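You operate a simulated robot arm through the tools that you are given. There is no shell and no other tool. Be economical: measure what you need, move in short steps, check, and stop when the job is done.

You are at the controls of a simulated two-armed robot. One attempt, no reset.

JOB
Pull the proof, then set the red knob by what it shows.
Fine: faint, one mark up; smeared, one mark down. The knob sets the pressure. Shut the gripper (lever with the green ball) first, hands off the bed while the roller runs; carriage home, gripper open at the end; the sheet stays on the bed. Where these are worked on the way, their far stop is far enough and under half their travel is too little: lever with the green ball, roller carriage.

It is judged by the outcome, as a careful person would: the job done as asked, and still so three seconds after it is handed in. It fails if anything else is knocked over, pushed out of place, dropped, spilled or broken. Flat cloth is picked up by pressing the open fingertips on it (5 to 10 N) and closing them slowly along it; thin cloth reads only 2 to 8 mm in the jaws.

ROBOT AND FRAMES
Two 7-joint arms with fingered hands on one trunk, on a base that drives. Base frame: it is fixed to the floor where the robot stands at the start and does not move with it; the origin is under the middle of the robot, x ahead of it, y to its left, z up. Lengths are in m, angles in degrees, forces in N, time in s.
The left shoulder is at the start at [0.036, 0.124, 1.256], the right one opposite. With the tool pointing down near the work surface each hand reaches from about 0.1 to 0.82 m from the robot's upright axis, wherever it stands, measured 20 degrees to its own side. Places, roughly: lever with the green ball [0.5, 0.1, 1]; red knob [0.5, -0.5, 0.9]; roller carriage [0.6, -0.3, 1]. Payload 3.6 kg a hand.
The TCP of each hand is the grasp point between the finger pads, 0.034 m short of the fingertips. In the tool frame z runs along the fingers and y along their closing line. The gripper opens to 0.116 m. The gripper's body begins 0.04 m behind the TCP. The gripper is a hand of 5 fingers: y runs from the thumb to the fingers, the wrist lies at [-0.016, -0.16, -0.164] in the tool frame.
Orientation is that of the tool frame in the base frame, as a unit quaternion [w, x, y, z]. With the fingers straight down and the wrist toward the robot, the tool's x, y and z point along [0, 1, 0], [1, 0, 0] and [0, 0, -1] of the base frame.

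CONTROLS
- The arms move only by the tool step_arm. It takes "left_series", "right_series" or both (then of equal length, played together; a hand with none holds still); each is a list of rows, each an object of numbers (a shift or turn left out is 0): "x", "y", "z": the shift along the base's x, y, z in m; "rx", "ry", "rz": the turn, a rotation vector about the base's x, y, z in degrees. In form: [{"x": .., "y": .., "z": .., "rx": .., "ry": .., "rz": ..}, ...]. A call has 1 to 12 rows; each row is the pose to reach, as a shift and turn from the pose commanded when the call began. A row lasts 0.2 s, in which the tool goes at most 0.05 m and 8.6 degrees; a call with a longer step from one row to the next is refused whole. Where a pose cannot be reached the arm comes as near as it can. A force on the tool above 90 N (or 10 N above the force at the start of the call, whichever is more), or a blocked arm, ends the call early, and 0.2 s more pass. In this call time passes only in rows, and 0.2 s behind the last. It gives the time, the measured TCP pose, the force on the tool (base axes), the opening and the grip force at its end, in the units of the frame above (readings bear some noise), with the torque about the TCP (base axes, N m) and any sound that the robot's microphone picked up.
- Cameras (640 x 400 px; columns grow to the right, rows downward): "scene" is now at [0.1176, -0.0205, 1.4618]; the picture's right is [-0.16, -0.99, -0.00], its down [-0.48, 0.08, -0.88] and it looks along [0.87, -0.14, -0.48] (base axes); focal length 214 px, centre (320, 200). "left" rides on the left gripper at [-0.069, -0.134, -0.11] in its tool frame; the picture's right is [-0.77, -0.19, 0.61], its down [0.59, -0.58, 0.57] and it looks along [0.25, 0.80, 0.55] (tool axes); focal length 256 px, centre (320, 200). "right" rides on the right gripper at [0.069, -0.134, -0.11] in its tool frame; the picture's right is [-0.77, 0.19, -0.61], its down [-0.59, -0.58, 0.57] and it looks along [-0.25, 0.80, 0.55] (tool axes); focal length 256 px, centre (320, 200). There is no depth. A picture from a camera that has moved, and an enlarged one, comes with that camera's place and axes in the base frame and with its lens. The place of the scene camera against the robot may be out by one fixed shift of up to 0.025 m in any direction.
- grab_frame(camera): a new picture of that camera. No time passes.
- slide_trunk(by): slides the trunk up (or, below 0, down) by that many m; the arms and the scene camera ride with it, the base frame stays. It gives what a move gives, with no picture.
- base_move(legs): drives the robot by 1 to 6 legs, each [ahead, turn to the left] in m and degrees, along the robot's own axes; the way and the turn of a leg run together, so that a leg with both is an arc; at most 1.5 m and 180 degrees a leg. The arms and the cameras ride along, it lands a little off, and it stops where it bumps. It gives what a move gives.
- move_fingers(index, middle, ring, little, thumb_bend, thumb_turn, hand): sets how far each is bent, from 0 (flat) to 100 (curled in); at 30 the hand is open as for a grip, at 70 the pads meet at the TCP. One left out holds its place. A second passes; each finger stops where it meets its share of the squeeze, and holds until it gets a number again. It is the only way to open and close the hand. It gives what a move gives, with no picture; readings hold the bend of each and the force on index, middle, ring, little, thumb and palm. thumb_turn goes from beside the hand (0) to across from the fingers (100), as for a grip.
- turn_head(pan, tilt): turns the head with the scene camera to pan (to the left, within 86 degrees either way) and tilt (down, from -29 to 69), counted from straight ahead of the robot. It gives what a move gives.
- inspect(camera, box): a new picture of the part [left, top, right, bottom] of that camera's present view, enlarged. No time passes.
- sign_off(): hands the job in; it is judged then, once.

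Go step by step. Nothing tells you exact positions but the pictures and the camera data: compare them with the known pose of the tool, close in by small moves and look again before you grip or let go. The budget is 120 turns and 108 pictures, counting those below and the enlarged ones. Unless the task says otherwise, let go and move clear before handing in, and close with one line.

The tools are called after ">>>" as a command line: name --argument value ..., lists and objects as JSON in quotes. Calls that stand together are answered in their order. step_arm: Moves the arms, as the interface text tells. Its arguments: {"type":"object","properties":{"left_series":{"type":"array","items":{"type":"object","properties":{"x":{"type":"number"},"y":{"type":"number"},"z":{"type":"number"},"rx":{"type":"number"},"ry":{"type":"number"},"rz":{"type":"number"}}}},"right_series":{"type":"array","items":{"type":"object","properties":{"x":{"type":"number"},"y":{"type":"number"},"z":{"type":"number"},"rx":{"type":"number"},"ry":{"type":"number"},"rz":{"type":"number"}}}}},"required":[]} The other tools are called the same way: slide_trunk (by) slides the trunk up or down; move_fingers (index, middle, ring, little, thumb_bend, thumb_turn, hand) moves the fingers one by one; base_move (legs) drives the base; turn_head (pan, tilt) turns the head that bears the scene camera; grab_frame (camera) takes a picture; inspect (camera, box) takes an enlarged picture of a part of a camera's view; sign_off () hands the job in.

At the start:

```text
t: 0.0
left_tool_pos: [0.5839, 0.1354, 1.4198]
left_orientation: [0.0, 0.708, 0.707, 0.0]
left_wrist_force: [-0.9, 0.3, 0.9]
left_moment: [0.0, -0.01, 0.0]
left_opening: 0.1159
left_grip_force: 0.1
left_shape: jaw
left_bend: [30.0, 30.0, 30.0, 30.0, 30.0, 97.0]
left_finger forces: [0.0, 0.1, 0.1, 0.0, 0.0, 0.0]
right_tool_pos: [0.4707, -0.313, 1.3727]
right_orientation: [-0.001, 0.707, 0.707, 0.0]
right_wrist_force: [0.4, -0.3, 0.1]
right_moment: [0.03, 0.03, -0.01]
right_opening: 0.1161
right_grip_force: 0.1
right_shape: jaw
right_bend: [30.0, 30.0, 30.0, 30.0, 30.0, 97.0]
right_finger forces: [0.1, 0.0, 0.0, 0.0, 0.0, 0.1]
trunk travel left (down, up): [-0.45, 0.312]
robot x, y, heading: [-0.001, -0.0018, 0.2]
head pan, tilt: [-9.0, 28.8]
```

scene: 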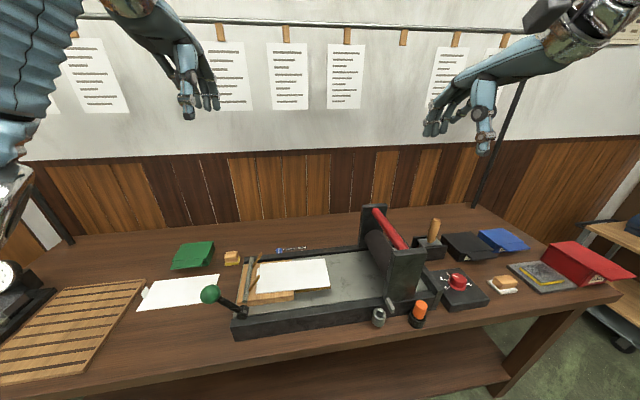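
right: 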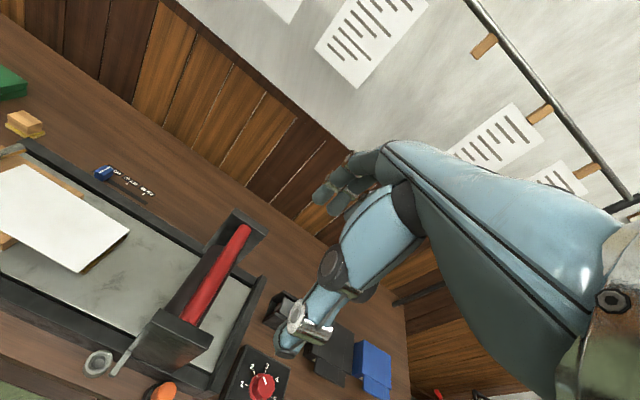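
left: 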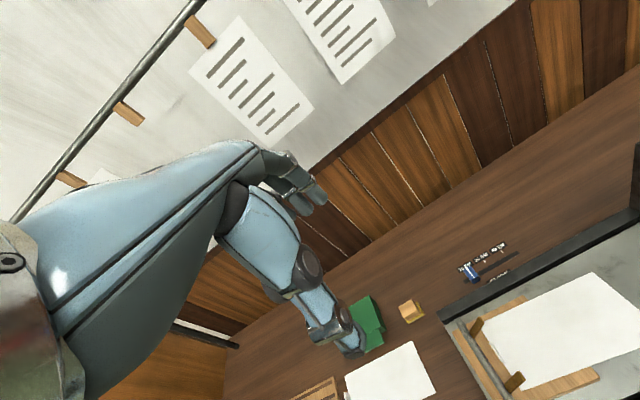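

I see a press bed with a sheet, a green-ball lever at its left end, the roller carriage with a red bar at the right, and a red knob on a black plate with marks. I'll look closer at these first.

>>> inspect --camera "scene" --box '[180, 220, 340, 350]'

>>> inspect --camera "scene" --box '[340, 200, 500, 330]'

>>> inspect --camera "right" --box '[80, 200, 400, 400]'

```text
3.08 times, centred on (260, 285) of scene
camera zoom: at [0.1176, -0.0205, 1.4618], right [-0.16, -0.99, 0.0], down [-0.48, 0.08, -0.88], along [0.87, -0.14, -0.48], focal length 660 px, centre (505, -62)
```

zoom: 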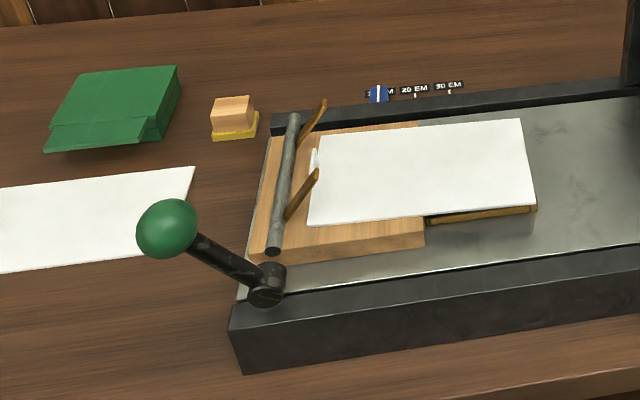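

```text
3.08 times, centred on (420, 265) of scene
camera zoom: at [0.1176, -0.0205, 1.4618], right [-0.16, -0.99, 0.0], down [-0.48, 0.08, -0.88], along [0.87, -0.14, -0.48], focal length 660 px, centre (12, 0)
```

zoom: 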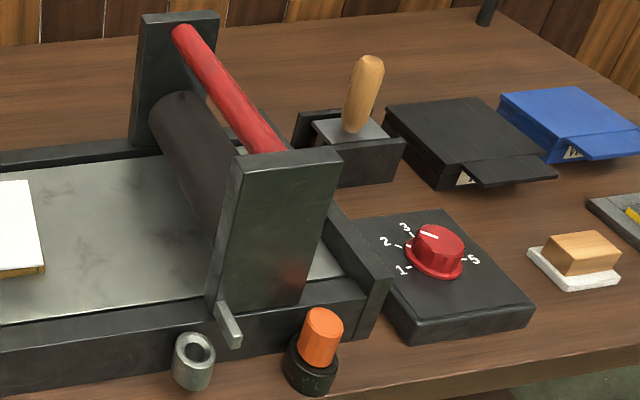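

```text
2.00 times, centred on (240, 300) of right
camera zoom: at [0.3365, -0.2437, 1.484], right [0.19, -0.77, 0.61], down [-0.58, -0.59, -0.57], along [0.8, -0.25, -0.55], focal length 512 px, centre (480, 0)
```

zoom: 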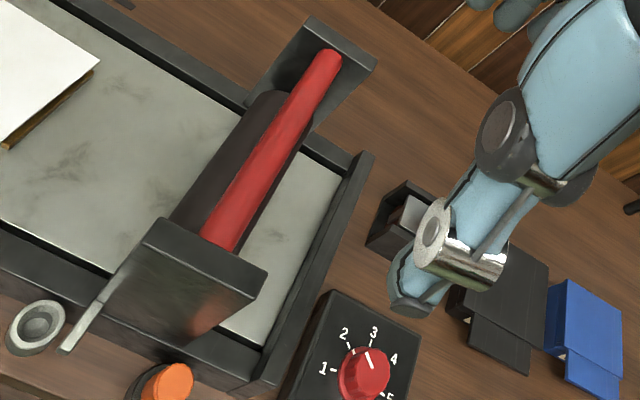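

The knob seems to stand at 3; the table is at z≈0.88 and the lever's ball at about (0.476, 0.177, 1.04). I move the left hand above the lever for a close look, and look at the knob up close.

>>> step_arm --left_series '[{"x": -0.018, "y": 0.0075, "z": -0.037}, {"x": -0.036, "y": 0.015, "z": -0.074}, {"x": -0.054, "y": 0.0225, "z": -0.11}, {"x": -0.072, "y": 0.03, "z": -0.147}, {"x": -0.09, "y": 0.0375, "z": -0.184}, {"x": -0.108, "y": 0.045, "z": -0.22}]'

>>> grab_frame --camera "left"

>>> inspect --camera "scene" --box '[420, 255, 500, 305]'

```text
t: 1.4
left_tool_pos: [0.474, 0.1808, 1.1983]
left_orientation: [0.001, 0.707, 0.707, -0.001]
left_wrist_force: [-0.1, -0.3, 0.2]
left_moment: [0.02, -0.01, 0.01]
left_opening: 0.1161
left_grip_force: 0.1
left_shape: jaw
left_bend: [30.0, 30.0, 30.0, 30.0, 30.0, 97.0]
left_finger forces: [0.0, 0.1, 0.0, 0.0, 0.0, 0.0]
right_tool_pos: [0.4708, -0.3123, 1.3741]
right_orientation: [-0.001, 0.707, 0.707, 0.0]
right_wrist_force: [-0.1, -0.1, -0.6]
right_moment: [0.01, -0.03, 0.01]
right_opening: 0.116
right_grip_force: 0.1
right_shape: jaw
right_bend: [30.0, 30.0, 30.0, 30.0, 30.0, 97.0]
right_finger forces: [0.0, 0.0, 0.0, 0.0, 0.0, 0.1]
trunk travel left (down, up): [-0.45, 0.312]
robot x, y, heading: [-0.0021, -0.0016, -0.2]
head pan, tilt: [-9.0, 28.8]
```

```text
101 pictures are left
camera left: at [0.3409, 0.1117, 1.3078], right [-0.19, -0.77, -0.61], down [-0.58, 0.59, -0.57], along [0.8, 0.25, -0.55], focal length 256 px, centre (320, 200)
```

left: 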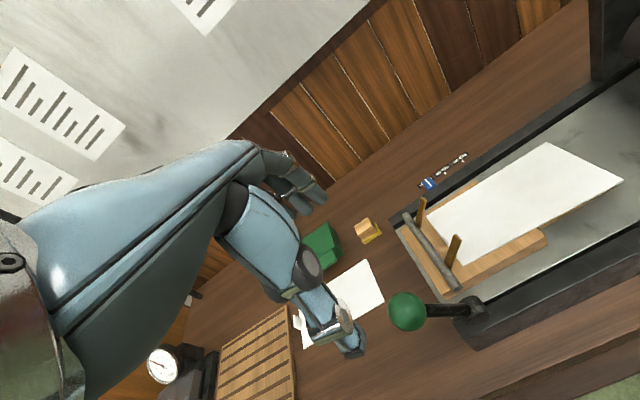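

```text
8.00 times, centred on (460, 280) of scene
camera zoom: at [0.117, -0.0195, 1.4619], right [-0.16, -0.99, 0.0], down [-0.48, 0.07, -0.88], along [0.87, -0.14, -0.48], focal length 1716 px, centre (-800, -440)
```

zoom: 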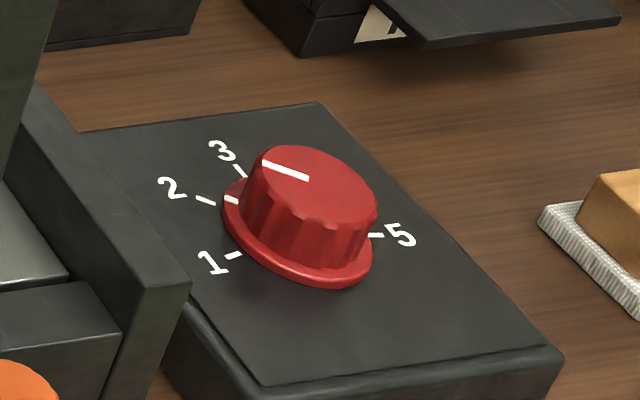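

The ball lies at about (0.458, 0.170, 1.065), its pivot at (0.482, 0.119, 0.945); the knob actually seems to be at 2. I lower the left open hand around the ball.

>>> step_arm --left_series '[{"x": -0.008, "y": -0.006, "z": -0.03}, {"x": -0.016, "y": -0.011, "z": -0.065}, {"x": -0.016, "y": -0.011, "z": -0.1}, {"x": -0.016, "y": -0.011, "z": -0.13}]'

>>> grab_frame --camera "left"

>>> inspect --camera "scene" --box '[140, 200, 340, 340]'

```text
t: 2.4
left_tool_pos: [0.4598, 0.1681, 1.0695]
left_orientation: [0.001, 0.707, 0.707, 0.001]
left_wrist_force: [0.9, 1.0, 0.7]
left_moment: [-0.01, -0.02, -0.03]
left_opening: 0.116
left_grip_force: 0.1
left_shape: jaw
left_bend: [30.0, 30.0, 30.0, 30.0, 30.0, 97.0]
left_finger forces: [0.0, 0.0, 0.0, 0.0, 0.1, 0.0]
right_tool_pos: [0.4713, -0.3125, 1.3717]
right_orientation: [0.001, 0.707, 0.707, 0.0]
right_wrist_force: [-0.3, -0.5, 0.0]
right_moment: [-0.03, -0.02, -0.01]
right_opening: 0.1158
right_grip_force: 0.1
right_shape: jaw
right_bend: [30.0, 30.0, 30.0, 30.0, 30.0, 97.0]
right_finger forces: [0.0, 0.1, 0.1, 0.0, 0.1, 0.0]
trunk travel left (down, up): [-0.45, 0.312]
robot x, y, heading: [-0.001, 0.0012, 0.1]
head pan, tilt: [-9.0, 28.8]
```

```text
99 pictures are left
camera left: at [0.3258, 0.0997, 1.1796], right [-0.19, -0.77, -0.61], down [-0.58, 0.59, -0.57], along [0.8, 0.25, -0.55], focal length 256 px, centre (320, 200)
```

left: 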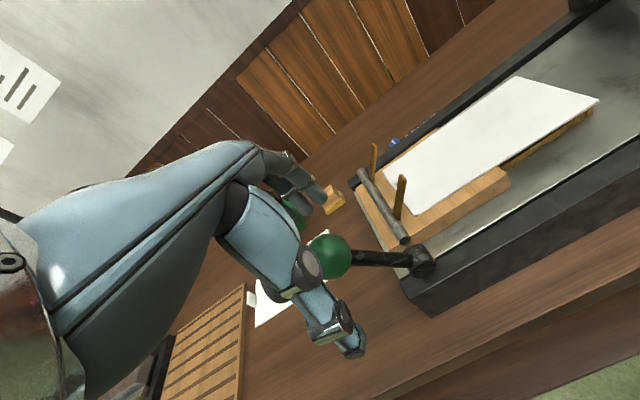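

```text
2.86 times, centred on (240, 270) of scene
camera zoom: at [0.1174, -0.0203, 1.4618], right [-0.16, -0.99, 0.0], down [-0.48, 0.07, -0.88], along [0.87, -0.14, -0.48], focal length 613 px, centre (549, 0)
```

zoom: 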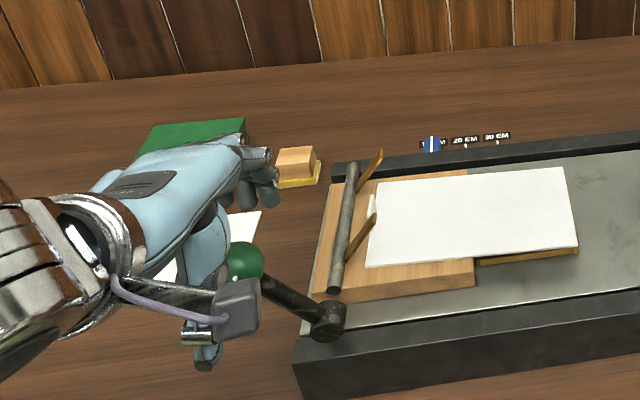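

Triangulating between the two left-hand views puts the ball at about (0.484, 0.182, 1.010) (the scene camera is ~2 cm off in x). I shift over it and go partly down, then check.

>>> step_arm --left_series '[{"x": 0.024, "y": 0.014, "z": 0.005}, {"x": 0.024, "y": 0.014, "z": -0.02}]'

>>> grab_frame --camera "left"

>>> inspect --camera "scene" --box '[140, 220, 300, 340]'

```text
t: 3.0
left_tool_pos: [0.4822, 0.1834, 1.0493]
left_orientation: [0.0, 0.707, 0.707, 0.0]
left_wrist_force: [-0.1, -0.2, -0.2]
left_moment: [0.0, -0.04, 0.0]
left_opening: 0.116
left_grip_force: 0.1
left_shape: jaw
left_bend: [30.0, 30.0, 30.0, 30.0, 30.0, 97.0]
left_finger forces: [0.0, 0.0, 0.0, 0.0, 0.0, 0.0]
right_tool_pos: [0.4707, -0.3128, 1.3737]
right_orientation: [0.0, 0.707, 0.707, 0.0]
right_wrist_force: [0.3, 0.5, 0.1]
right_moment: [0.02, 0.04, -0.01]
right_opening: 0.1161
right_grip_force: 0.1
right_shape: jaw
right_bend: [30.0, 30.0, 30.0, 30.0, 30.0, 97.0]
right_finger forces: [0.0, 0.0, 0.0, 0.0, 0.0, 0.0]
trunk travel left (down, up): [-0.45, 0.312]
robot x, y, heading: [-0.0001, -0.001, 0.2]
head pan, tilt: [-9.0, 28.8]
```

```text
97 pictures are left
camera left: at [0.3493, 0.115, 1.1592], right [-0.19, -0.77, -0.61], down [-0.58, 0.59, -0.57], along [0.8, 0.25, -0.55], focal length 256 px, centre (320, 200)
```

left: 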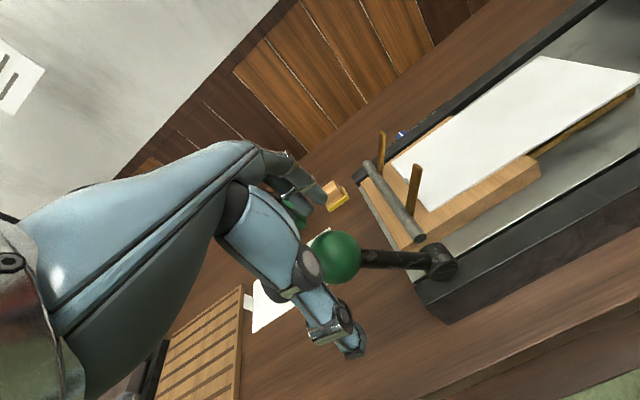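

```text
3.33 times, centred on (220, 280) of scene
camera zoom: at [0.117, -0.0204, 1.4618], right [-0.16, -0.99, 0.0], down [-0.48, 0.08, -0.88], along [0.87, -0.14, -0.48], focal length 715 px, centre (653, -67)
```

zoom: 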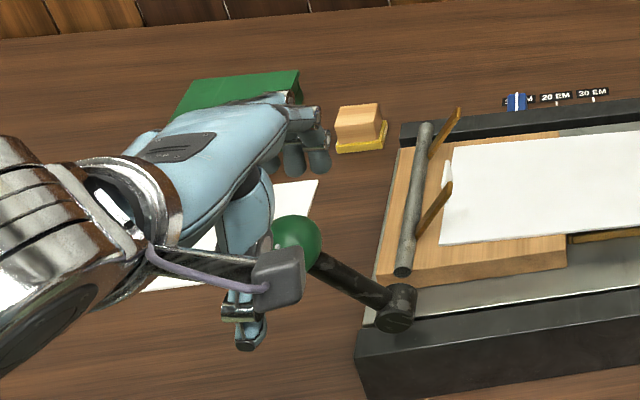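

The ball is about (0.481, 0.182, 1.015), right below the TCP. I go down 0.034 and close the fingers on it.

>>> step_arm --left_series '[{"z": -0.018}, {"z": -0.034}]'

>>> grab_frame --camera "left"

```text
t: 3.6
left_tool_pos: [0.4817, 0.1845, 1.0152]
left_orientation: [0.0, 0.706, 0.708, 0.0]
left_wrist_force: [-0.6, 0.0, 0.0]
left_moment: [0.0, 0.01, 0.03]
left_opening: 0.1158
left_grip_force: 0.1
left_shape: jaw
left_bend: [30.0, 30.0, 30.0, 30.0, 30.0, 97.0]
left_finger forces: [0.0, 0.0, 0.0, 0.0, 0.0, 0.0]
right_tool_pos: [0.4698, -0.3126, 1.3722]
right_orientation: [0.0, 0.706, 0.708, -0.001]
right_wrist_force: [-0.7, 0.4, 0.0]
right_moment: [0.03, 0.02, -0.01]
right_opening: 0.1163
right_grip_force: 0.1
right_shape: jaw
right_bend: [30.0, 30.0, 30.0, 30.0, 30.0, 97.0]
right_finger forces: [0.1, 0.0, 0.0, 0.0, 0.1, 0.0]
trunk travel left (down, up): [-0.45, 0.312]
robot x, y, heading: [-0.0027, 0.0023, 0.1]
head pan, tilt: [-9.0, 28.8]
```

```text
95 pictures are left
camera left: at [0.3497, 0.1153, 1.1252], right [-0.19, -0.77, -0.61], down [-0.58, 0.59, -0.57], along [0.8, 0.25, -0.55], focal length 256 px, centre (320, 200)
```

left: 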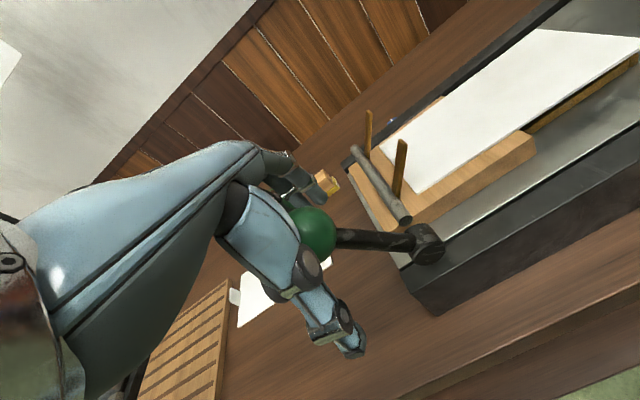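

The ball now images right at the TCP. I close the fingers.

>>> move_fingers --hand "left" --index 60 --middle 60 --ring 60 --little 60 --thumb_bend 60

>>> grab_frame --camera "left"

```text
t: 4.6
left_tool_pos: [0.4818, 0.1847, 1.0146]
left_orientation: [0.0, 0.707, 0.708, 0.0]
left_wrist_force: [-6.7, -0.4, -2.0]
left_moment: [-0.02, -0.04, 0.01]
left_opening: 0.0333
left_grip_force: 3.3
left_shape: fingers
left_bend: [60.0, 60.0, 60.0, 60.0, 59.0, 97.0]
left_finger forces: [0.0, 0.0, 0.0, 0.0, 6.2, 0.1]
right_tool_pos: [0.47, -0.3117, 1.3731]
right_orientation: [0.0, 0.707, 0.707, 0.0]
right_wrist_force: [1.0, -0.7, -0.1]
right_moment: [0.04, -0.01, 0.01]
right_opening: 0.116
right_grip_force: 0.1
right_shape: jaw
right_bend: [30.0, 30.0, 30.0, 30.0, 30.0, 97.0]
right_finger forces: [0.0, 0.0, 0.0, 0.0, 0.0, 0.0]
trunk travel left (down, up): [-0.45, 0.312]
robot x, y, heading: [0.0032, -0.0035, -0.1]
head pan, tilt: [-9.0, 28.8]
```

```text
94 pictures are left
camera left: at [0.3488, 0.1155, 1.1254], right [-0.19, -0.77, -0.61], down [-0.58, 0.59, -0.56], along [0.79, 0.25, -0.55], focal length 256 px, centre (320, 200)
```

left: 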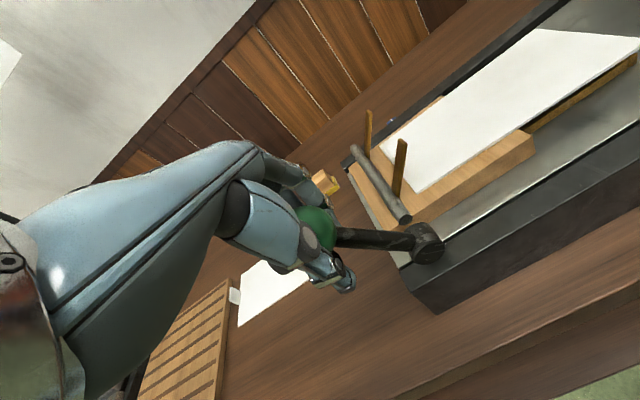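

Only the thumb touches; I close the fingers a bit more to complete the grip.

>>> move_fingers --hand "left" --index 72 --middle 72 --ring 72 --little 72

```text
t: 5.6
left_tool_pos: [0.4817, 0.1846, 1.0153]
left_orientation: [0.0, 0.707, 0.707, 0.001]
left_wrist_force: [-4.7, -0.1, -4.1]
left_moment: [0.04, -0.07, 0.02]
left_opening: 0.0183
left_grip_force: 5.4
left_shape: fingers
left_bend: [71.0, 72.0, 72.0, 72.0, 58.0, 97.0]
left_finger forces: [3.6, 0.0, 0.1, 0.1, 7.8, 0.0]
right_tool_pos: [0.471, -0.3127, 1.3723]
right_orientation: [0.001, 0.707, 0.707, -0.001]
right_wrist_force: [0.0, 0.0, 1.1]
right_moment: [-0.01, 0.01, 0.0]
right_opening: 0.1162
right_grip_force: 0.1
right_shape: jaw
right_bend: [30.0, 30.0, 30.0, 30.0, 30.0, 97.0]
right_finger forces: [0.0, 0.0, 0.1, 0.0, 0.0, 0.0]
trunk travel left (down, up): [-0.45, 0.312]
robot x, y, heading: [0.0011, -0.0037, -0.1]
head pan, tilt: [-9.0, 28.8]
```

Thumb and index hold the ball with the other fingers behind it on its left. I start moving along the arc to the right, first part only.

>>> step_arm --left_series '[{"y": -0.008, "z": 0.005}, {"y": -0.017, "z": 0.009}, {"y": -0.026, "z": 0.012}, {"y": -0.0355, "z": 0.015}]'

>>> grab_frame --camera "left"

>>> inspect --camera "scene" --box '[140, 220, 300, 340]'

```text
t: 6.6
left_tool_pos: [0.4833, 0.1481, 1.0304]
left_orientation: [0.0, 0.708, 0.706, 0.0]
left_wrist_force: [0.2, 2.9, 0.8]
left_moment: [0.09, -0.08, 0.07]
left_opening: 0.0166
left_grip_force: 4.8
left_shape: fingers
left_bend: [71.0, 72.0, 72.0, 72.0, 59.0, 97.0]
left_finger forces: [5.6, 0.1, 0.0, 0.0, 3.4, 0.1]
right_tool_pos: [0.4702, -0.3131, 1.3726]
right_orientation: [0.0, 0.707, 0.707, 0.0]
right_wrist_force: [-0.2, -1.2, -0.4]
right_moment: [-0.03, 0.0, 0.0]
right_opening: 0.1158
right_grip_force: 0.0
right_shape: jaw
right_bend: [30.0, 30.0, 30.0, 30.0, 30.0, 97.0]
right_finger forces: [0.0, 0.1, 0.0, 0.0, 0.1, 0.0]
trunk travel left (down, up): [-0.45, 0.312]
robot x, y, heading: [-0.0001, -0.0007, 0.1]
head pan, tilt: [-9.0, 28.8]
```

```text
93 pictures are left
camera left: at [0.3499, 0.0788, 1.1407], right [-0.19, -0.77, -0.61], down [-0.58, 0.59, -0.57], along [0.8, 0.25, -0.55], focal length 256 px, centre (320, 200)
```

left: 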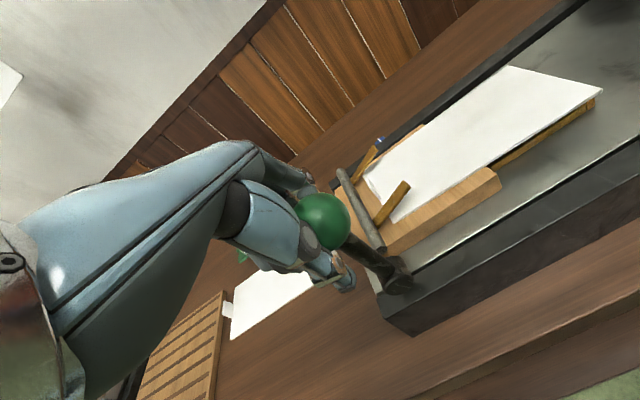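

```text
3.33 times, centred on (220, 280) of scene
camera zoom: at [0.1176, -0.0203, 1.4618], right [-0.16, -0.99, 0.0], down [-0.48, 0.08, -0.88], along [0.86, -0.14, -0.48], focal length 715 px, centre (653, -67)
```

zoom: 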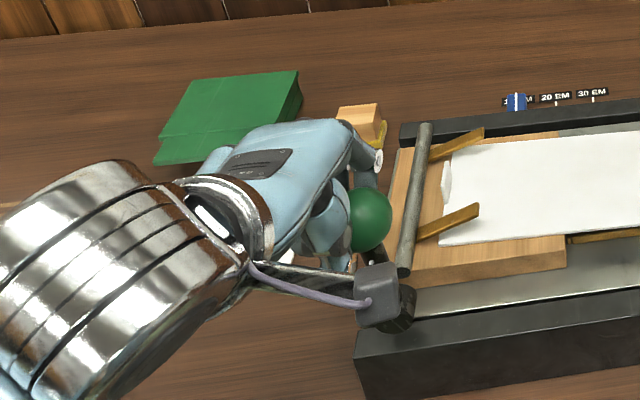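

The lever follows and the gripper fingers come down. I continue along the arc.

>>> step_arm --left_series '[{"y": -0.01, "z": 0.002}, {"y": -0.02, "z": 0.003}, {"y": -0.029, "z": 0.003}, {"y": -0.0385, "z": 0.002}]'

>>> grab_frame --camera "left"

>>> inspect --camera "scene" --box '[180, 220, 340, 340]'

```text
t: 7.6
left_tool_pos: [0.4851, 0.1118, 1.0324]
left_orientation: [-0.001, 0.706, 0.708, 0.001]
left_wrist_force: [6.8, 15.6, 2.2]
left_moment: [0.32, -0.22, 0.02]
left_opening: 0.0177
left_grip_force: 7.6
left_shape: fingers
left_bend: [71.0, 72.0, 72.0, 72.0, 60.0, 98.0]
left_finger forces: [11.9, 0.0, 0.0, 0.0, 4.0, 0.0]
right_tool_pos: [0.4709, -0.3108, 1.3733]
right_orientation: [0.0, 0.707, 0.707, 0.0]
right_wrist_force: [-0.2, -0.5, 0.1]
right_moment: [0.05, 0.0, -0.01]
right_opening: 0.116
right_grip_force: 0.2
right_shape: jaw
right_bend: [30.0, 30.0, 30.0, 30.0, 30.0, 97.0]
right_finger forces: [0.0, 0.0, 0.0, 0.1, 0.1, 0.1]
trunk travel left (down, up): [-0.45, 0.312]
robot x, y, heading: [0.0018, -0.0014, -0.2]
head pan, tilt: [-9.0, 28.8]
```

```text
91 pictures are left
camera left: at [0.3515, 0.0424, 1.1426], right [-0.18, -0.77, -0.61], down [-0.58, 0.59, -0.56], along [0.79, 0.25, -0.55], focal length 256 px, centre (320, 200)
```

left: 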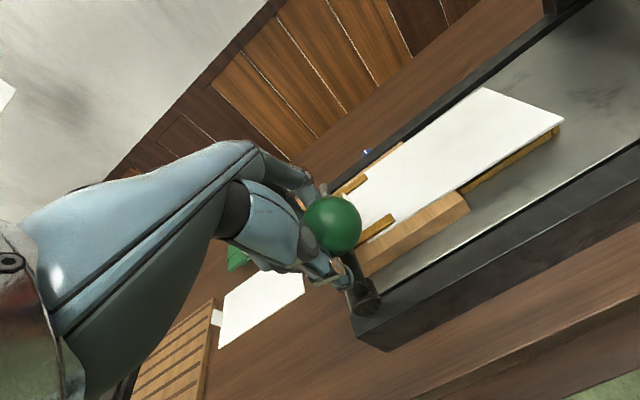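

```text
3.33 times, centred on (260, 280) of scene
camera zoom: at [0.1186, -0.0186, 1.4618], right [-0.15, -0.99, 0.0], down [-0.48, 0.07, -0.88], along [0.87, -0.13, -0.48], focal length 715 px, centre (520, -67)
```

zoom: 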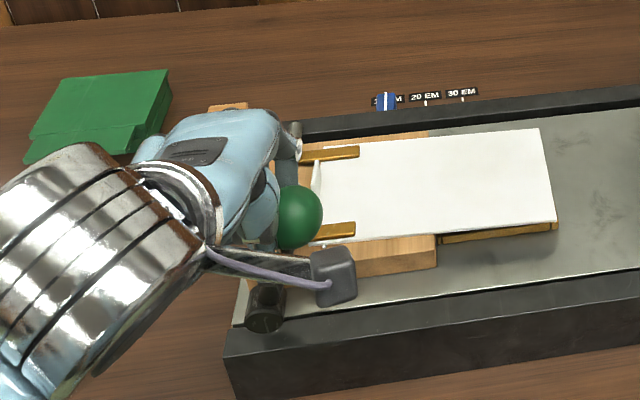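

Force rises and the brown fingers lie on the sheet: it's probably at the stop. I push a few mm more to confirm.

>>> step_arm --left_series '[{"y": -0.006, "z": -0.001}]'

>>> inspect --camera "left" --box '[260, 120, 460, 340]'

```text
t: 8.0
left_tool_pos: [0.483, 0.1028, 1.0313]
left_orientation: [-0.001, 0.708, 0.706, -0.001]
left_wrist_force: [4.1, 14.4, 0.5]
left_moment: [0.24, -0.24, -0.17]
left_opening: 0.0218
left_grip_force: 9.6
left_shape: fingers
left_bend: [71.0, 72.0, 72.0, 72.0, 58.0, 99.0]
left_finger forces: [8.2, 3.9, 0.0, 0.0, 8.0, 0.0]
right_tool_pos: [0.4706, -0.311, 1.3731]
right_orientation: [0.001, 0.707, 0.707, -0.001]
right_wrist_force: [-0.3, 0.7, -0.2]
right_moment: [0.03, 0.0, 0.02]
right_opening: 0.1159
right_grip_force: 0.0
right_shape: jaw
right_bend: [30.0, 30.0, 30.0, 30.0, 30.0, 97.0]
right_finger forces: [0.1, 0.1, 0.1, 0.0, 0.0, 0.0]
trunk travel left (down, up): [-0.45, 0.312]
robot x, y, heading: [0.0035, 0.0035, -0.1]
head pan, tilt: [-9.0, 28.8]
```

```text
1.82 times, centred on (360, 230) of left
camera zoom: at [0.3502, 0.0352, 1.1412], right [-0.19, -0.77, -0.61], down [-0.58, 0.59, -0.56], along [0.79, 0.25, -0.56], focal length 465 px, centre (247, 146)
```

zoom: 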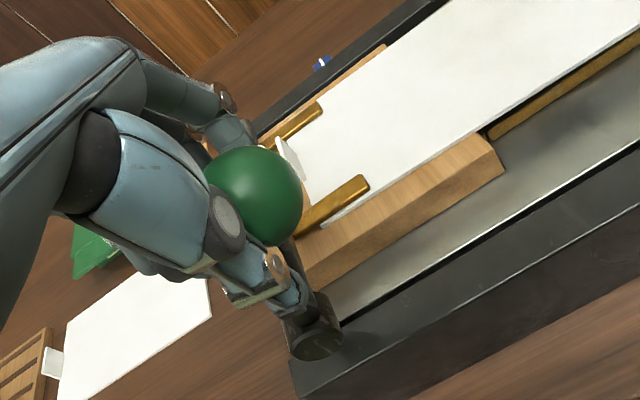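

The ball no longer moves (lever swung about 50° to its stop, fingers on the sheet): shut. I open the hand and lift it clear.

>>> move_fingers --hand "left" --index 30 --middle 30 --ring 30 --little 30 --thumb_bend 30

>>> step_arm --left_series '[{"z": 0.03}, {"z": 0.07}, {"z": 0.11}, {"z": 0.14, "y": 0.03}, {"z": 0.16, "y": 0.07, "x": -0.02}, {"z": 0.18, "y": 0.11, "x": -0.04}, {"z": 0.19, "y": 0.15, "x": -0.06}]'

>>> grab_frame --camera "scene"

>>> inspect --camera "scene" --box '[180, 220, 340, 340]'

>>> grab_frame --camera "left"

```text
t: 9.0
left_tool_pos: [0.483, 0.1028, 1.0321]
left_orientation: [0.0, 0.707, 0.707, 0.0]
left_wrist_force: [-0.1, 0.0, -0.3]
left_moment: [-0.01, 0.0, 0.0]
left_opening: 0.1173
left_grip_force: 0.0
left_shape: fingers
left_bend: [30.0, 30.0, 30.0, 30.0, 30.0, 97.0]
left_finger forces: [0.0, 0.0, 0.0, 0.0, 0.0, 0.0]
right_tool_pos: [0.4707, -0.3123, 1.3732]
right_orientation: [0.0, 0.707, 0.707, 0.0]
right_wrist_force: [-0.1, 0.8, -0.4]
right_moment: [0.02, 0.02, 0.02]
right_opening: 0.1159
right_grip_force: 0.0
right_shape: jaw
right_bend: [30.0, 30.0, 30.0, 30.0, 30.0, 97.0]
right_finger forces: [0.0, 0.0, 0.0, 0.1, 0.0, 0.0]
trunk travel left (down, up): [-0.45, 0.312]
robot x, y, heading: [0.0017, -0.0026, 0.0]
head pan, tilt: [-9.0, 28.8]
```

```text
t: 10.6
left_tool_pos: [0.4217, 0.256, 1.2232]
left_orientation: [0.0, 0.707, 0.707, 0.001]
left_wrist_force: [-0.9, 0.7, -0.4]
left_moment: [-0.04, 0.03, 0.01]
left_opening: 0.1175
left_grip_force: 0.1
left_shape: fingers
left_bend: [30.0, 30.0, 30.0, 30.0, 30.0, 97.0]
left_finger forces: [0.1, 0.0, 0.0, 0.1, 0.0, 0.0]
right_tool_pos: [0.4702, -0.3106, 1.3737]
right_orientation: [0.001, 0.706, 0.708, 0.0]
right_wrist_force: [0.3, -0.6, 0.7]
right_moment: [0.01, -0.01, -0.03]
right_opening: 0.1159
right_grip_force: 0.1
right_shape: jaw
right_bend: [30.0, 30.0, 30.0, 30.0, 30.0, 97.0]
right_finger forces: [0.0, 0.1, 0.0, 0.1, 0.0, 0.0]
trunk travel left (down, up): [-0.45, 0.312]
robot x, y, heading: [0.0015, -0.0018, 0.1]
head pan, tilt: [-9.0, 28.8]
```

```text
88 pictures are left
camera scene: at [0.1161, -0.0184, 1.4619], right [-0.15, -0.99, 0.0], down [-0.48, 0.07, -0.88], along [0.87, -0.14, -0.48], focal length 214 px, centre (320, 200)
```

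scene: 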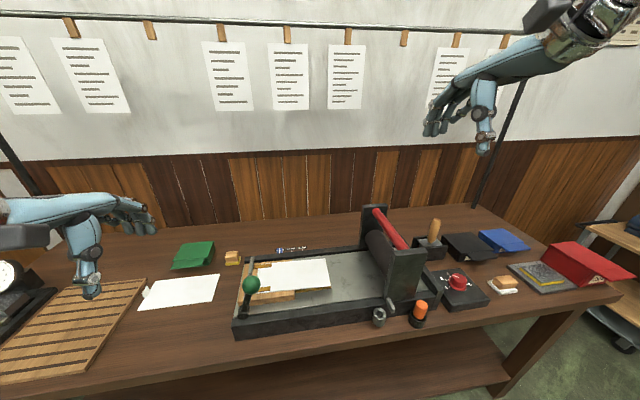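

```text
3.33 times, centred on (260, 280) of scene
camera zoom: at [0.1161, -0.0184, 1.4619], right [-0.15, -0.99, 0.0], down [-0.48, 0.07, -0.88], along [0.87, -0.14, -0.48], focal length 715 px, centre (520, -67)
```

zoom: 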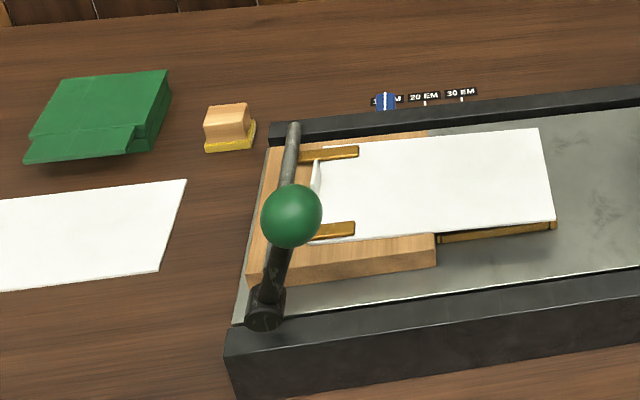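

```text
86 pictures are left
camera left: at [0.2888, 0.1877, 1.3321], right [-0.19, -0.77, -0.61], down [-0.58, 0.59, -0.57], along [0.8, 0.25, -0.55], focal length 256 px, centre (320, 200)
```

left: 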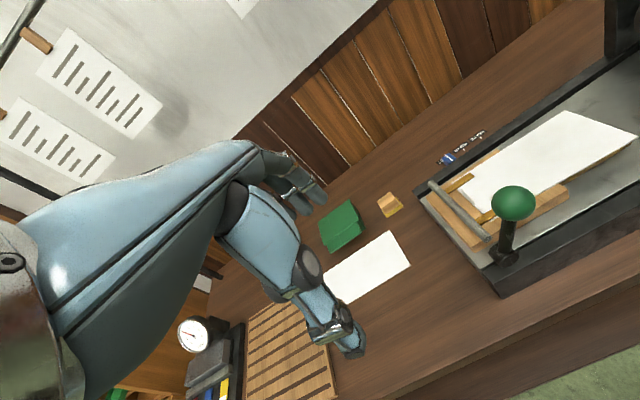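

Gripper is shut on the sheet. Next the right hand turns 90° and goes above the red bar of the carriage (about y −0.29, z 1.08, x 0.49–0.67) for closer views.

>>> step_arm --right_series '[{"x": 0.01, "y": 0.002, "z": -0.01, "rz": 8.2}, {"x": 0.02, "y": 0.004, "z": -0.02, "rz": 16.4}, {"x": 0.03, "y": 0.006, "z": -0.03, "rz": 24.6}, {"x": 0.04, "y": 0.008, "z": -0.04, "rz": 32.8}, {"x": 0.05, "y": 0.01, "z": -0.05, "rz": 41}, {"x": 0.06, "y": 0.012, "z": -0.06, "rz": 49.2}, {"x": 0.07, "y": 0.014, "z": -0.07, "rz": 57.4}, {"x": 0.08, "y": 0.016, "z": -0.08, "rz": 65.6}, {"x": 0.09, "y": 0.018, "z": -0.09, "rz": 73.8}, {"x": 0.1, "y": 0.019, "z": -0.1, "rz": 82}, {"x": 0.11, "y": 0.02, "z": -0.12, "rz": 90}]'

>>> grab_frame --camera "right"

>>> grab_frame --camera "scene"

```text
t: 13.0
left_tool_pos: [0.4236, 0.2545, 1.2225]
left_orientation: [0.0, 0.708, 0.707, 0.0]
left_wrist_force: [0.3, -0.1, 0.0]
left_moment: [-0.01, -0.02, -0.01]
left_opening: 0.1173
left_grip_force: 0.0
left_shape: fingers
left_bend: [30.0, 30.0, 30.0, 30.0, 30.0, 97.0]
left_finger forces: [0.1, 0.0, 0.0, 0.0, 0.1, 0.1]
right_tool_pos: [0.4996, -0.256, 1.2896]
right_orientation: [0.003, 0.011, 1.0, -0.018]
right_wrist_force: [-0.1, 0.2, 0.1]
right_moment: [0.0, -0.02, -0.03]
right_opening: 0.1157
right_grip_force: 0.1
right_shape: jaw
right_bend: [30.0, 30.0, 30.0, 30.0, 30.0, 97.0]
right_finger forces: [0.1, 0.0, 0.1, 0.0, 0.0, 0.1]
right hand out of reach, approached as far as the arm can: row 9, 10, 11
trunk travel left (down, up): [-0.45, 0.312]
robot x, y, heading: [0.0005, -0.0007, 0.0]
head pan, tilt: [-9.0, 28.8]
```

```text
85 pictures are left
camera right: at [0.4266, -0.3836, 1.4045], right [0.77, 0.19, 0.61], down [0.58, -0.61, -0.54], along [0.27, 0.77, -0.58], focal length 256 px, centre (320, 200)
```

right: 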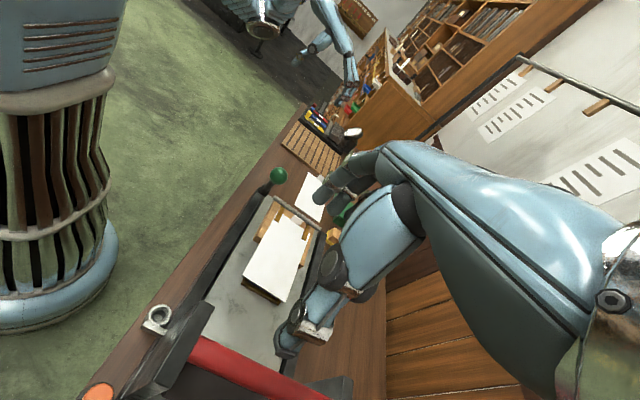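

```text
84 pictures are left
camera scene: at [0.1174, -0.0198, 1.4618], right [-0.16, -0.99, 0.0], down [-0.48, 0.07, -0.88], along [0.87, -0.14, -0.48], focal length 214 px, centre (320, 200)
```

scene: 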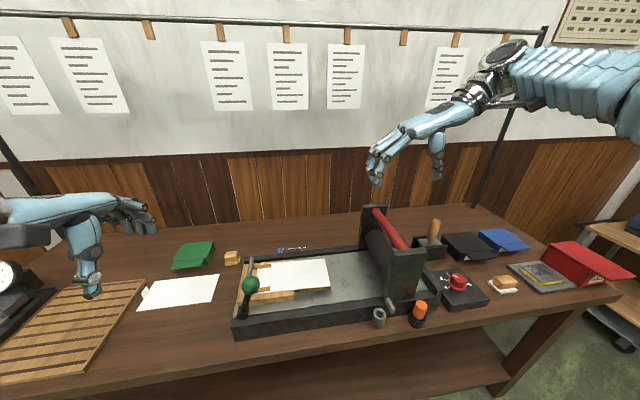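

At 90° the hand is short of reach; a yaw of about 62° should be fine for holding the bar. I turn back by 28° and read where I am.

>>> step_arm --right_series '[{"rz": -7, "x": -0.008, "z": 0.0}, {"rz": -14, "x": -0.016, "z": 0.0}, {"rz": -21, "x": -0.024, "z": 0.0}, {"rz": -28, "x": -0.03, "z": 0.0}]'

>>> grab_frame --camera "right"

```text
t: 14.0
left_tool_pos: [0.4226, 0.254, 1.2232]
left_orientation: [0.0, 0.707, 0.707, 0.0]
left_wrist_force: [-0.4, 0.2, 0.9]
left_moment: [-0.01, 0.0, 0.02]
left_opening: 0.1175
left_grip_force: 0.0
left_shape: fingers
left_bend: [30.0, 30.0, 30.0, 30.0, 30.0, 97.0]
left_finger forces: [0.1, 0.0, 0.1, 0.1, 0.0, 0.1]
right_tool_pos: [0.4695, -0.2584, 1.2896]
right_orientation: [0.0, 0.243, 0.97, -0.001]
right_wrist_force: [0.6, -0.2, -0.8]
right_moment: [-0.01, -0.02, 0.01]
right_opening: 0.1158
right_grip_force: 0.0
right_shape: jaw
right_bend: [30.0, 30.0, 30.0, 30.0, 30.0, 97.0]
right_finger forces: [0.1, 0.0, 0.0, 0.1, 0.0, 0.0]
trunk travel left (down, up): [-0.45, 0.312]
robot x, y, heading: [-0.001, 0.0002, -0.2]
head pan, tilt: [-9.0, 28.8]
```

```text
83 pictures are left
camera right: at [0.3448, -0.3427, 1.4001], right [0.77, -0.2, 0.61], down [0.25, -0.79, -0.57], along [0.59, 0.59, -0.55], focal length 256 px, centre (320, 200)
```

right: 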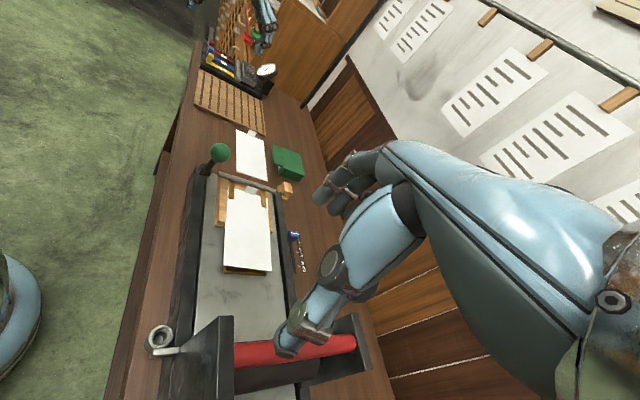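

The bar is around y −0.29, z 1.085, x 0.485–0.69. I move above its middle.

>>> step_arm --right_series '[{"x": 0.03, "y": -0.01, "z": -0.01}, {"x": 0.06, "y": -0.02, "z": -0.03}, {"x": 0.09, "y": -0.028, "z": -0.06}, {"x": 0.11, "y": -0.032, "z": -0.1}]'

>>> grab_frame --camera "right"

>>> inspect --camera "scene" --box '[340, 180, 500, 330]'

```text
t: 15.0
left_tool_pos: [0.4234, 0.2529, 1.2222]
left_orientation: [-0.001, 0.708, 0.707, 0.0]
left_wrist_force: [0.2, 0.1, -0.2]
left_moment: [-0.01, -0.01, 0.03]
left_opening: 0.1176
left_grip_force: 0.1
left_shape: fingers
left_bend: [30.0, 30.0, 30.0, 30.0, 30.0, 97.0]
left_finger forces: [0.0, 0.0, 0.0, 0.1, 0.0, 0.0]
right_tool_pos: [0.5432, -0.2724, 1.2149]
right_orientation: [0.002, 0.244, 0.97, -0.004]
right_wrist_force: [-0.7, 0.0, -0.1]
right_moment: [0.0, 0.0, 0.02]
right_opening: 0.1157
right_grip_force: 0.1
right_shape: jaw
right_bend: [30.0, 30.0, 30.0, 30.0, 30.0, 97.0]
right_finger forces: [0.0, 0.0, 0.1, 0.0, 0.0, 0.1]
right hand out of reach, approached as far as the arm can: row 3, 4
trunk travel left (down, up): [-0.45, 0.312]
robot x, y, heading: [-0.0029, -0.0022, 0.1]
head pan, tilt: [-9.0, 28.8]
```

```text
82 pictures are left
camera right: at [0.4183, -0.3575, 1.3276], right [0.76, -0.19, 0.61], down [0.25, -0.79, -0.56], along [0.6, 0.58, -0.56], focal length 256 px, centre (320, 200)
```

right: 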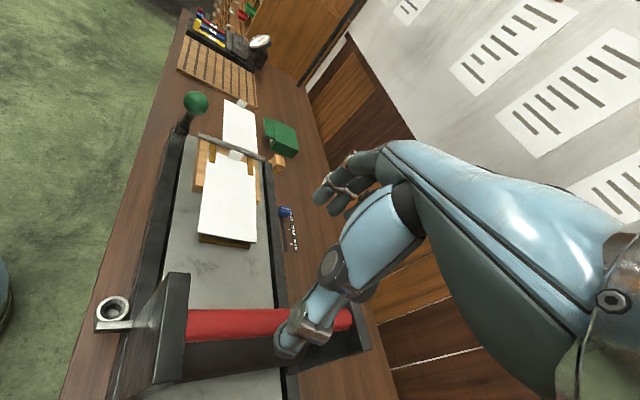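

```text
2.67 times, centred on (420, 255) of scene
camera zoom: at [0.1172, -0.0204, 1.4618], right [-0.16, -0.99, 0.0], down [-0.48, 0.08, -0.88], along [0.87, -0.14, -0.48], focal length 572 px, centre (53, 53)
```

zoom: 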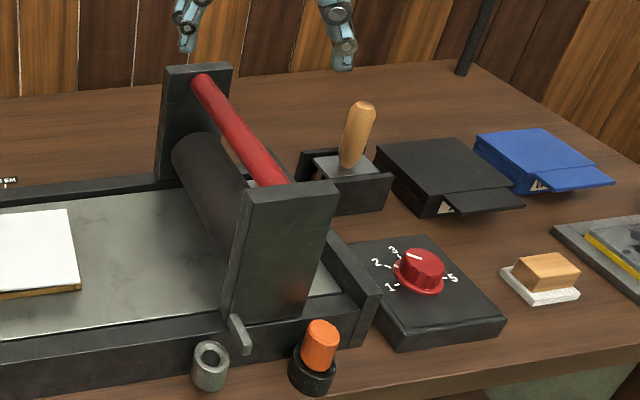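

The hand got to x 0.543, which still fits between the uprights. I shift to y −0.29 and lower partly.

>>> step_arm --right_series '[{"y": -0.018, "z": -0.02}, {"y": -0.018, "z": -0.045}, {"y": -0.018, "z": -0.065}]'

>>> grab_frame --camera "right"

>>> inspect --camera "scene" --box '[340, 160, 500, 300]'

```text
t: 15.8
left_tool_pos: [0.4231, 0.2536, 1.2229]
left_orientation: [0.0, 0.708, 0.707, -0.001]
left_wrist_force: [-0.6, 0.4, -0.1]
left_moment: [0.03, 0.03, 0.02]
left_opening: 0.1174
left_grip_force: 0.0
left_shape: fingers
left_bend: [30.0, 30.0, 30.0, 30.0, 30.0, 97.0]
left_finger forces: [0.0, 0.0, 0.0, 0.1, 0.0, 0.0]
right_tool_pos: [0.513, -0.2781, 1.1723]
right_orientation: [0.002, 0.245, 0.97, -0.005]
right_wrist_force: [0.4, -0.8, 0.2]
right_moment: [0.01, 0.01, 0.01]
right_opening: 0.116
right_grip_force: 0.1
right_shape: jaw
right_bend: [30.0, 30.0, 30.0, 30.0, 30.0, 97.0]
right_finger forces: [0.0, 0.0, 0.0, 0.1, 0.0, 0.0]
right hand out of reach, approached as far as the arm can: row 1, 2, 3
trunk travel left (down, up): [-0.45, 0.312]
robot x, y, heading: [-0.0027, 0.0009, -0.1]
head pan, tilt: [-9.0, 28.8]
```

```text
80 pictures are left
camera right: at [0.3883, -0.3616, 1.2841], right [0.77, -0.19, 0.61], down [0.25, -0.79, -0.56], along [0.6, 0.58, -0.56], focal length 256 px, centre (320, 200)
```

right: 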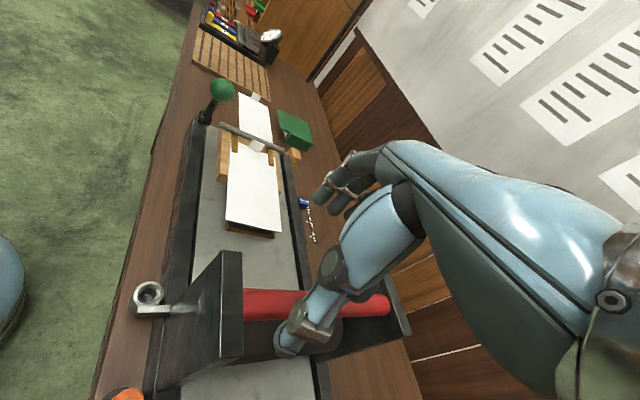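

```text
2.86 times, centred on (420, 230) of scene
camera zoom: at [0.1172, -0.0207, 1.4618], right [-0.16, -0.99, 0.0], down [-0.48, 0.08, -0.88], along [0.87, -0.14, -0.48], focal length 613 px, centre (34, 114)
```

zoom: 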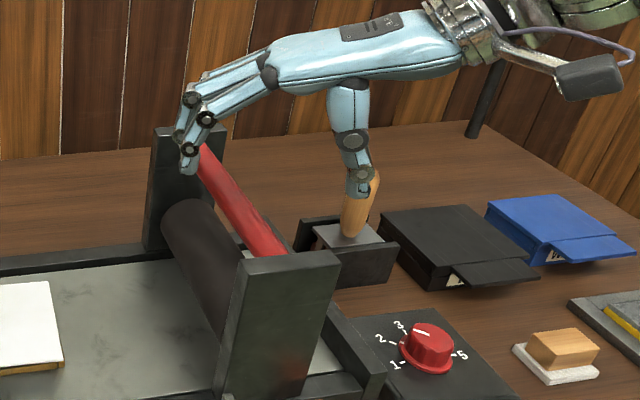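

Reach at this yaw gets worse lower down. Instead I'll push the bar with the hand's side at the standard orientation: turn back to yaw 0 and stand to the right of the bar, above it.

>>> step_arm --right_series '[{"z": 0.03, "y": -0.01, "rz": -7.8}, {"x": 0.007, "z": 0.05, "y": -0.02, "rz": -15.6}, {"x": 0.015, "z": 0.06, "y": -0.03, "rz": -23.4}, {"x": 0.024, "z": 0.06, "y": -0.042, "rz": -31.2}, {"x": 0.032, "z": 0.06, "y": -0.054, "rz": -39}, {"x": 0.041, "z": 0.06, "y": -0.066, "rz": -46.8}, {"x": 0.05, "z": 0.06, "y": -0.078, "rz": -54.6}, {"x": 0.06, "z": 0.06, "y": -0.092, "rz": -61.7}]'

>>> grab_frame --camera "right"

>>> inspect --camera "scene" --box '[340, 150, 500, 310]'

```text
t: 17.6
left_tool_pos: [0.4244, 0.2561, 1.2222]
left_orientation: [-0.001, 0.708, 0.707, 0.0]
left_wrist_force: [0.2, 0.5, 0.4]
left_moment: [-0.02, 0.01, -0.01]
left_opening: 0.1173
left_grip_force: 0.0
left_shape: fingers
left_bend: [30.0, 30.0, 30.0, 30.0, 30.0, 97.0]
left_finger forces: [0.0, 0.0, 0.0, 0.0, 0.1, 0.0]
right_tool_pos: [0.5747, -0.3696, 1.2317]
right_orientation: [0.001, 0.705, 0.71, -0.001]
right_wrist_force: [-0.3, 0.1, -0.4]
right_moment: [0.0, 0.02, -0.01]
right_opening: 0.1159
right_grip_force: 0.0
right_shape: jaw
right_bend: [30.0, 30.0, 30.0, 30.0, 30.0, 97.0]
right_finger forces: [0.1, 0.1, 0.0, 0.1, 0.1, 0.1]
trunk travel left (down, up): [-0.45, 0.312]
robot x, y, heading: [0.0005, -0.0004, -0.1]
head pan, tilt: [-9.0, 28.8]
```

```text
78 pictures are left
camera right: at [0.4391, -0.3008, 1.3432], right [0.19, -0.77, 0.61], down [-0.57, -0.59, -0.56], along [0.8, -0.24, -0.55], focal length 256 px, centre (320, 200)
```

right: 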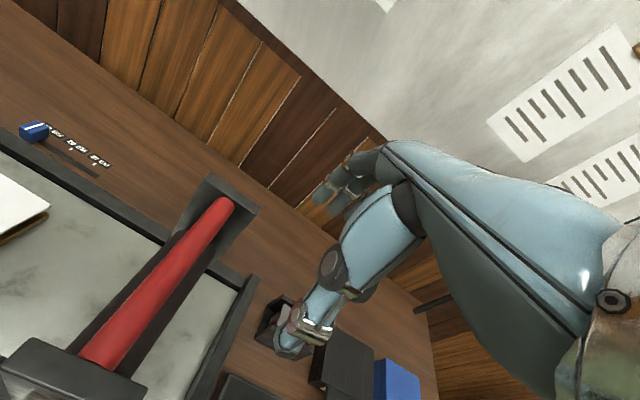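

```text
2.50 times, centred on (420, 230) of scene
camera zoom: at [0.1179, -0.0198, 1.4618], right [-0.16, -0.99, 0.0], down [-0.48, 0.07, -0.88], along [0.86, -0.14, -0.48], focal length 536 px, centre (70, 125)
```

zoom: 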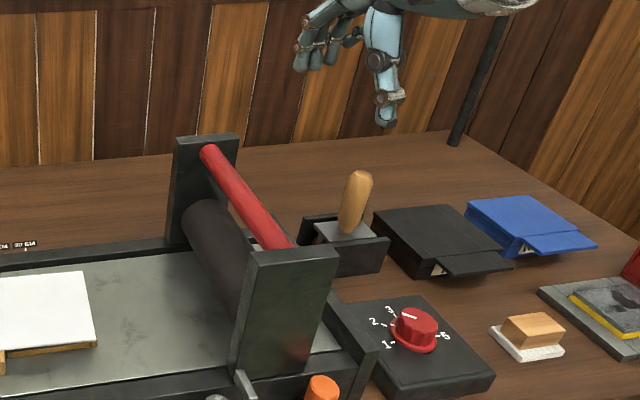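

The bar's location is confirmed (y −0.29, z 1.085). I lower the hand to the right of it.

>>> step_arm --right_series '[{"x": 0.006, "z": -0.04}, {"x": 0.012, "z": -0.08}, {"x": 0.012, "z": -0.11}, {"x": 0.012, "z": -0.134}]'

>>> grab_frame --camera "right"

>>> inspect --camera "scene" --box '[340, 170, 500, 310]'

```text
t: 18.6
left_tool_pos: [0.4245, 0.2543, 1.2209]
left_orientation: [0.0, 0.707, 0.707, 0.0]
left_wrist_force: [0.6, 0.6, 0.6]
left_moment: [-0.01, 0.02, 0.01]
left_opening: 0.1175
left_grip_force: 0.1
left_shape: fingers
left_bend: [30.0, 30.0, 30.0, 30.0, 30.0, 97.0]
left_finger forces: [0.1, 0.0, 0.1, 0.0, 0.0, 0.0]
right_tool_pos: [0.585, -0.3705, 1.098]
right_orientation: [-0.001, 0.705, 0.709, 0.0]
right_wrist_force: [0.5, -0.6, -0.5]
right_moment: [-0.01, 0.02, -0.01]
right_opening: 0.1162
right_grip_force: 0.1
right_shape: jaw
right_bend: [30.0, 30.0, 30.0, 30.0, 30.0, 97.0]
right_finger forces: [0.0, 0.1, 0.0, 0.1, 0.0, 0.0]
trunk travel left (down, up): [-0.45, 0.312]
robot x, y, heading: [-0.0016, 0.0046, 0.1]
head pan, tilt: [-9.0, 28.8]
```

```text
76 pictures are left
camera right: at [0.4498, -0.3017, 1.2086], right [0.19, -0.77, 0.61], down [-0.57, -0.59, -0.57], along [0.8, -0.24, -0.55], focal length 256 px, centre (320, 200)
```

right: 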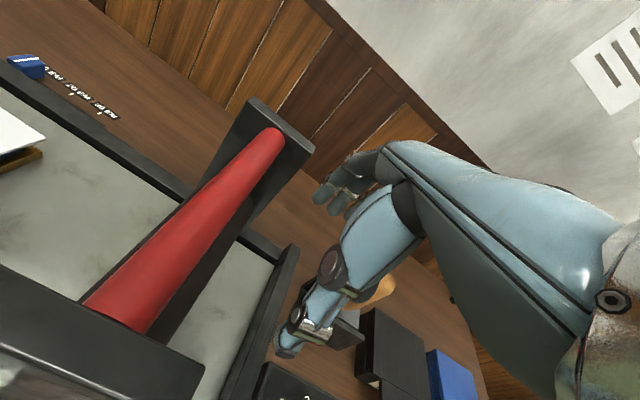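

```text
2.86 times, centred on (420, 240) of scene
camera zoom: at [0.1178, -0.0208, 1.4618], right [-0.16, -0.99, 0.0], down [-0.48, 0.08, -0.88], along [0.87, -0.14, -0.48], focal length 613 px, centre (34, 86)
```

zoom: 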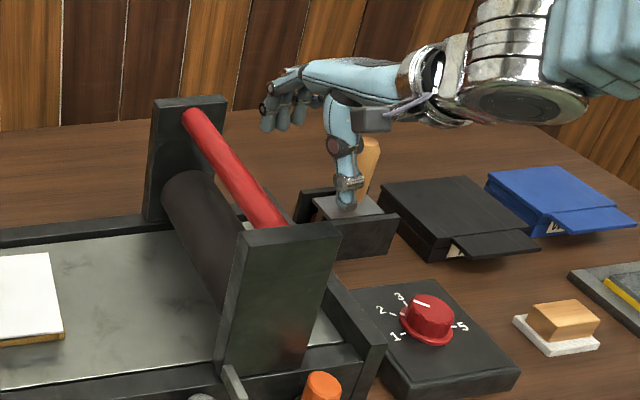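

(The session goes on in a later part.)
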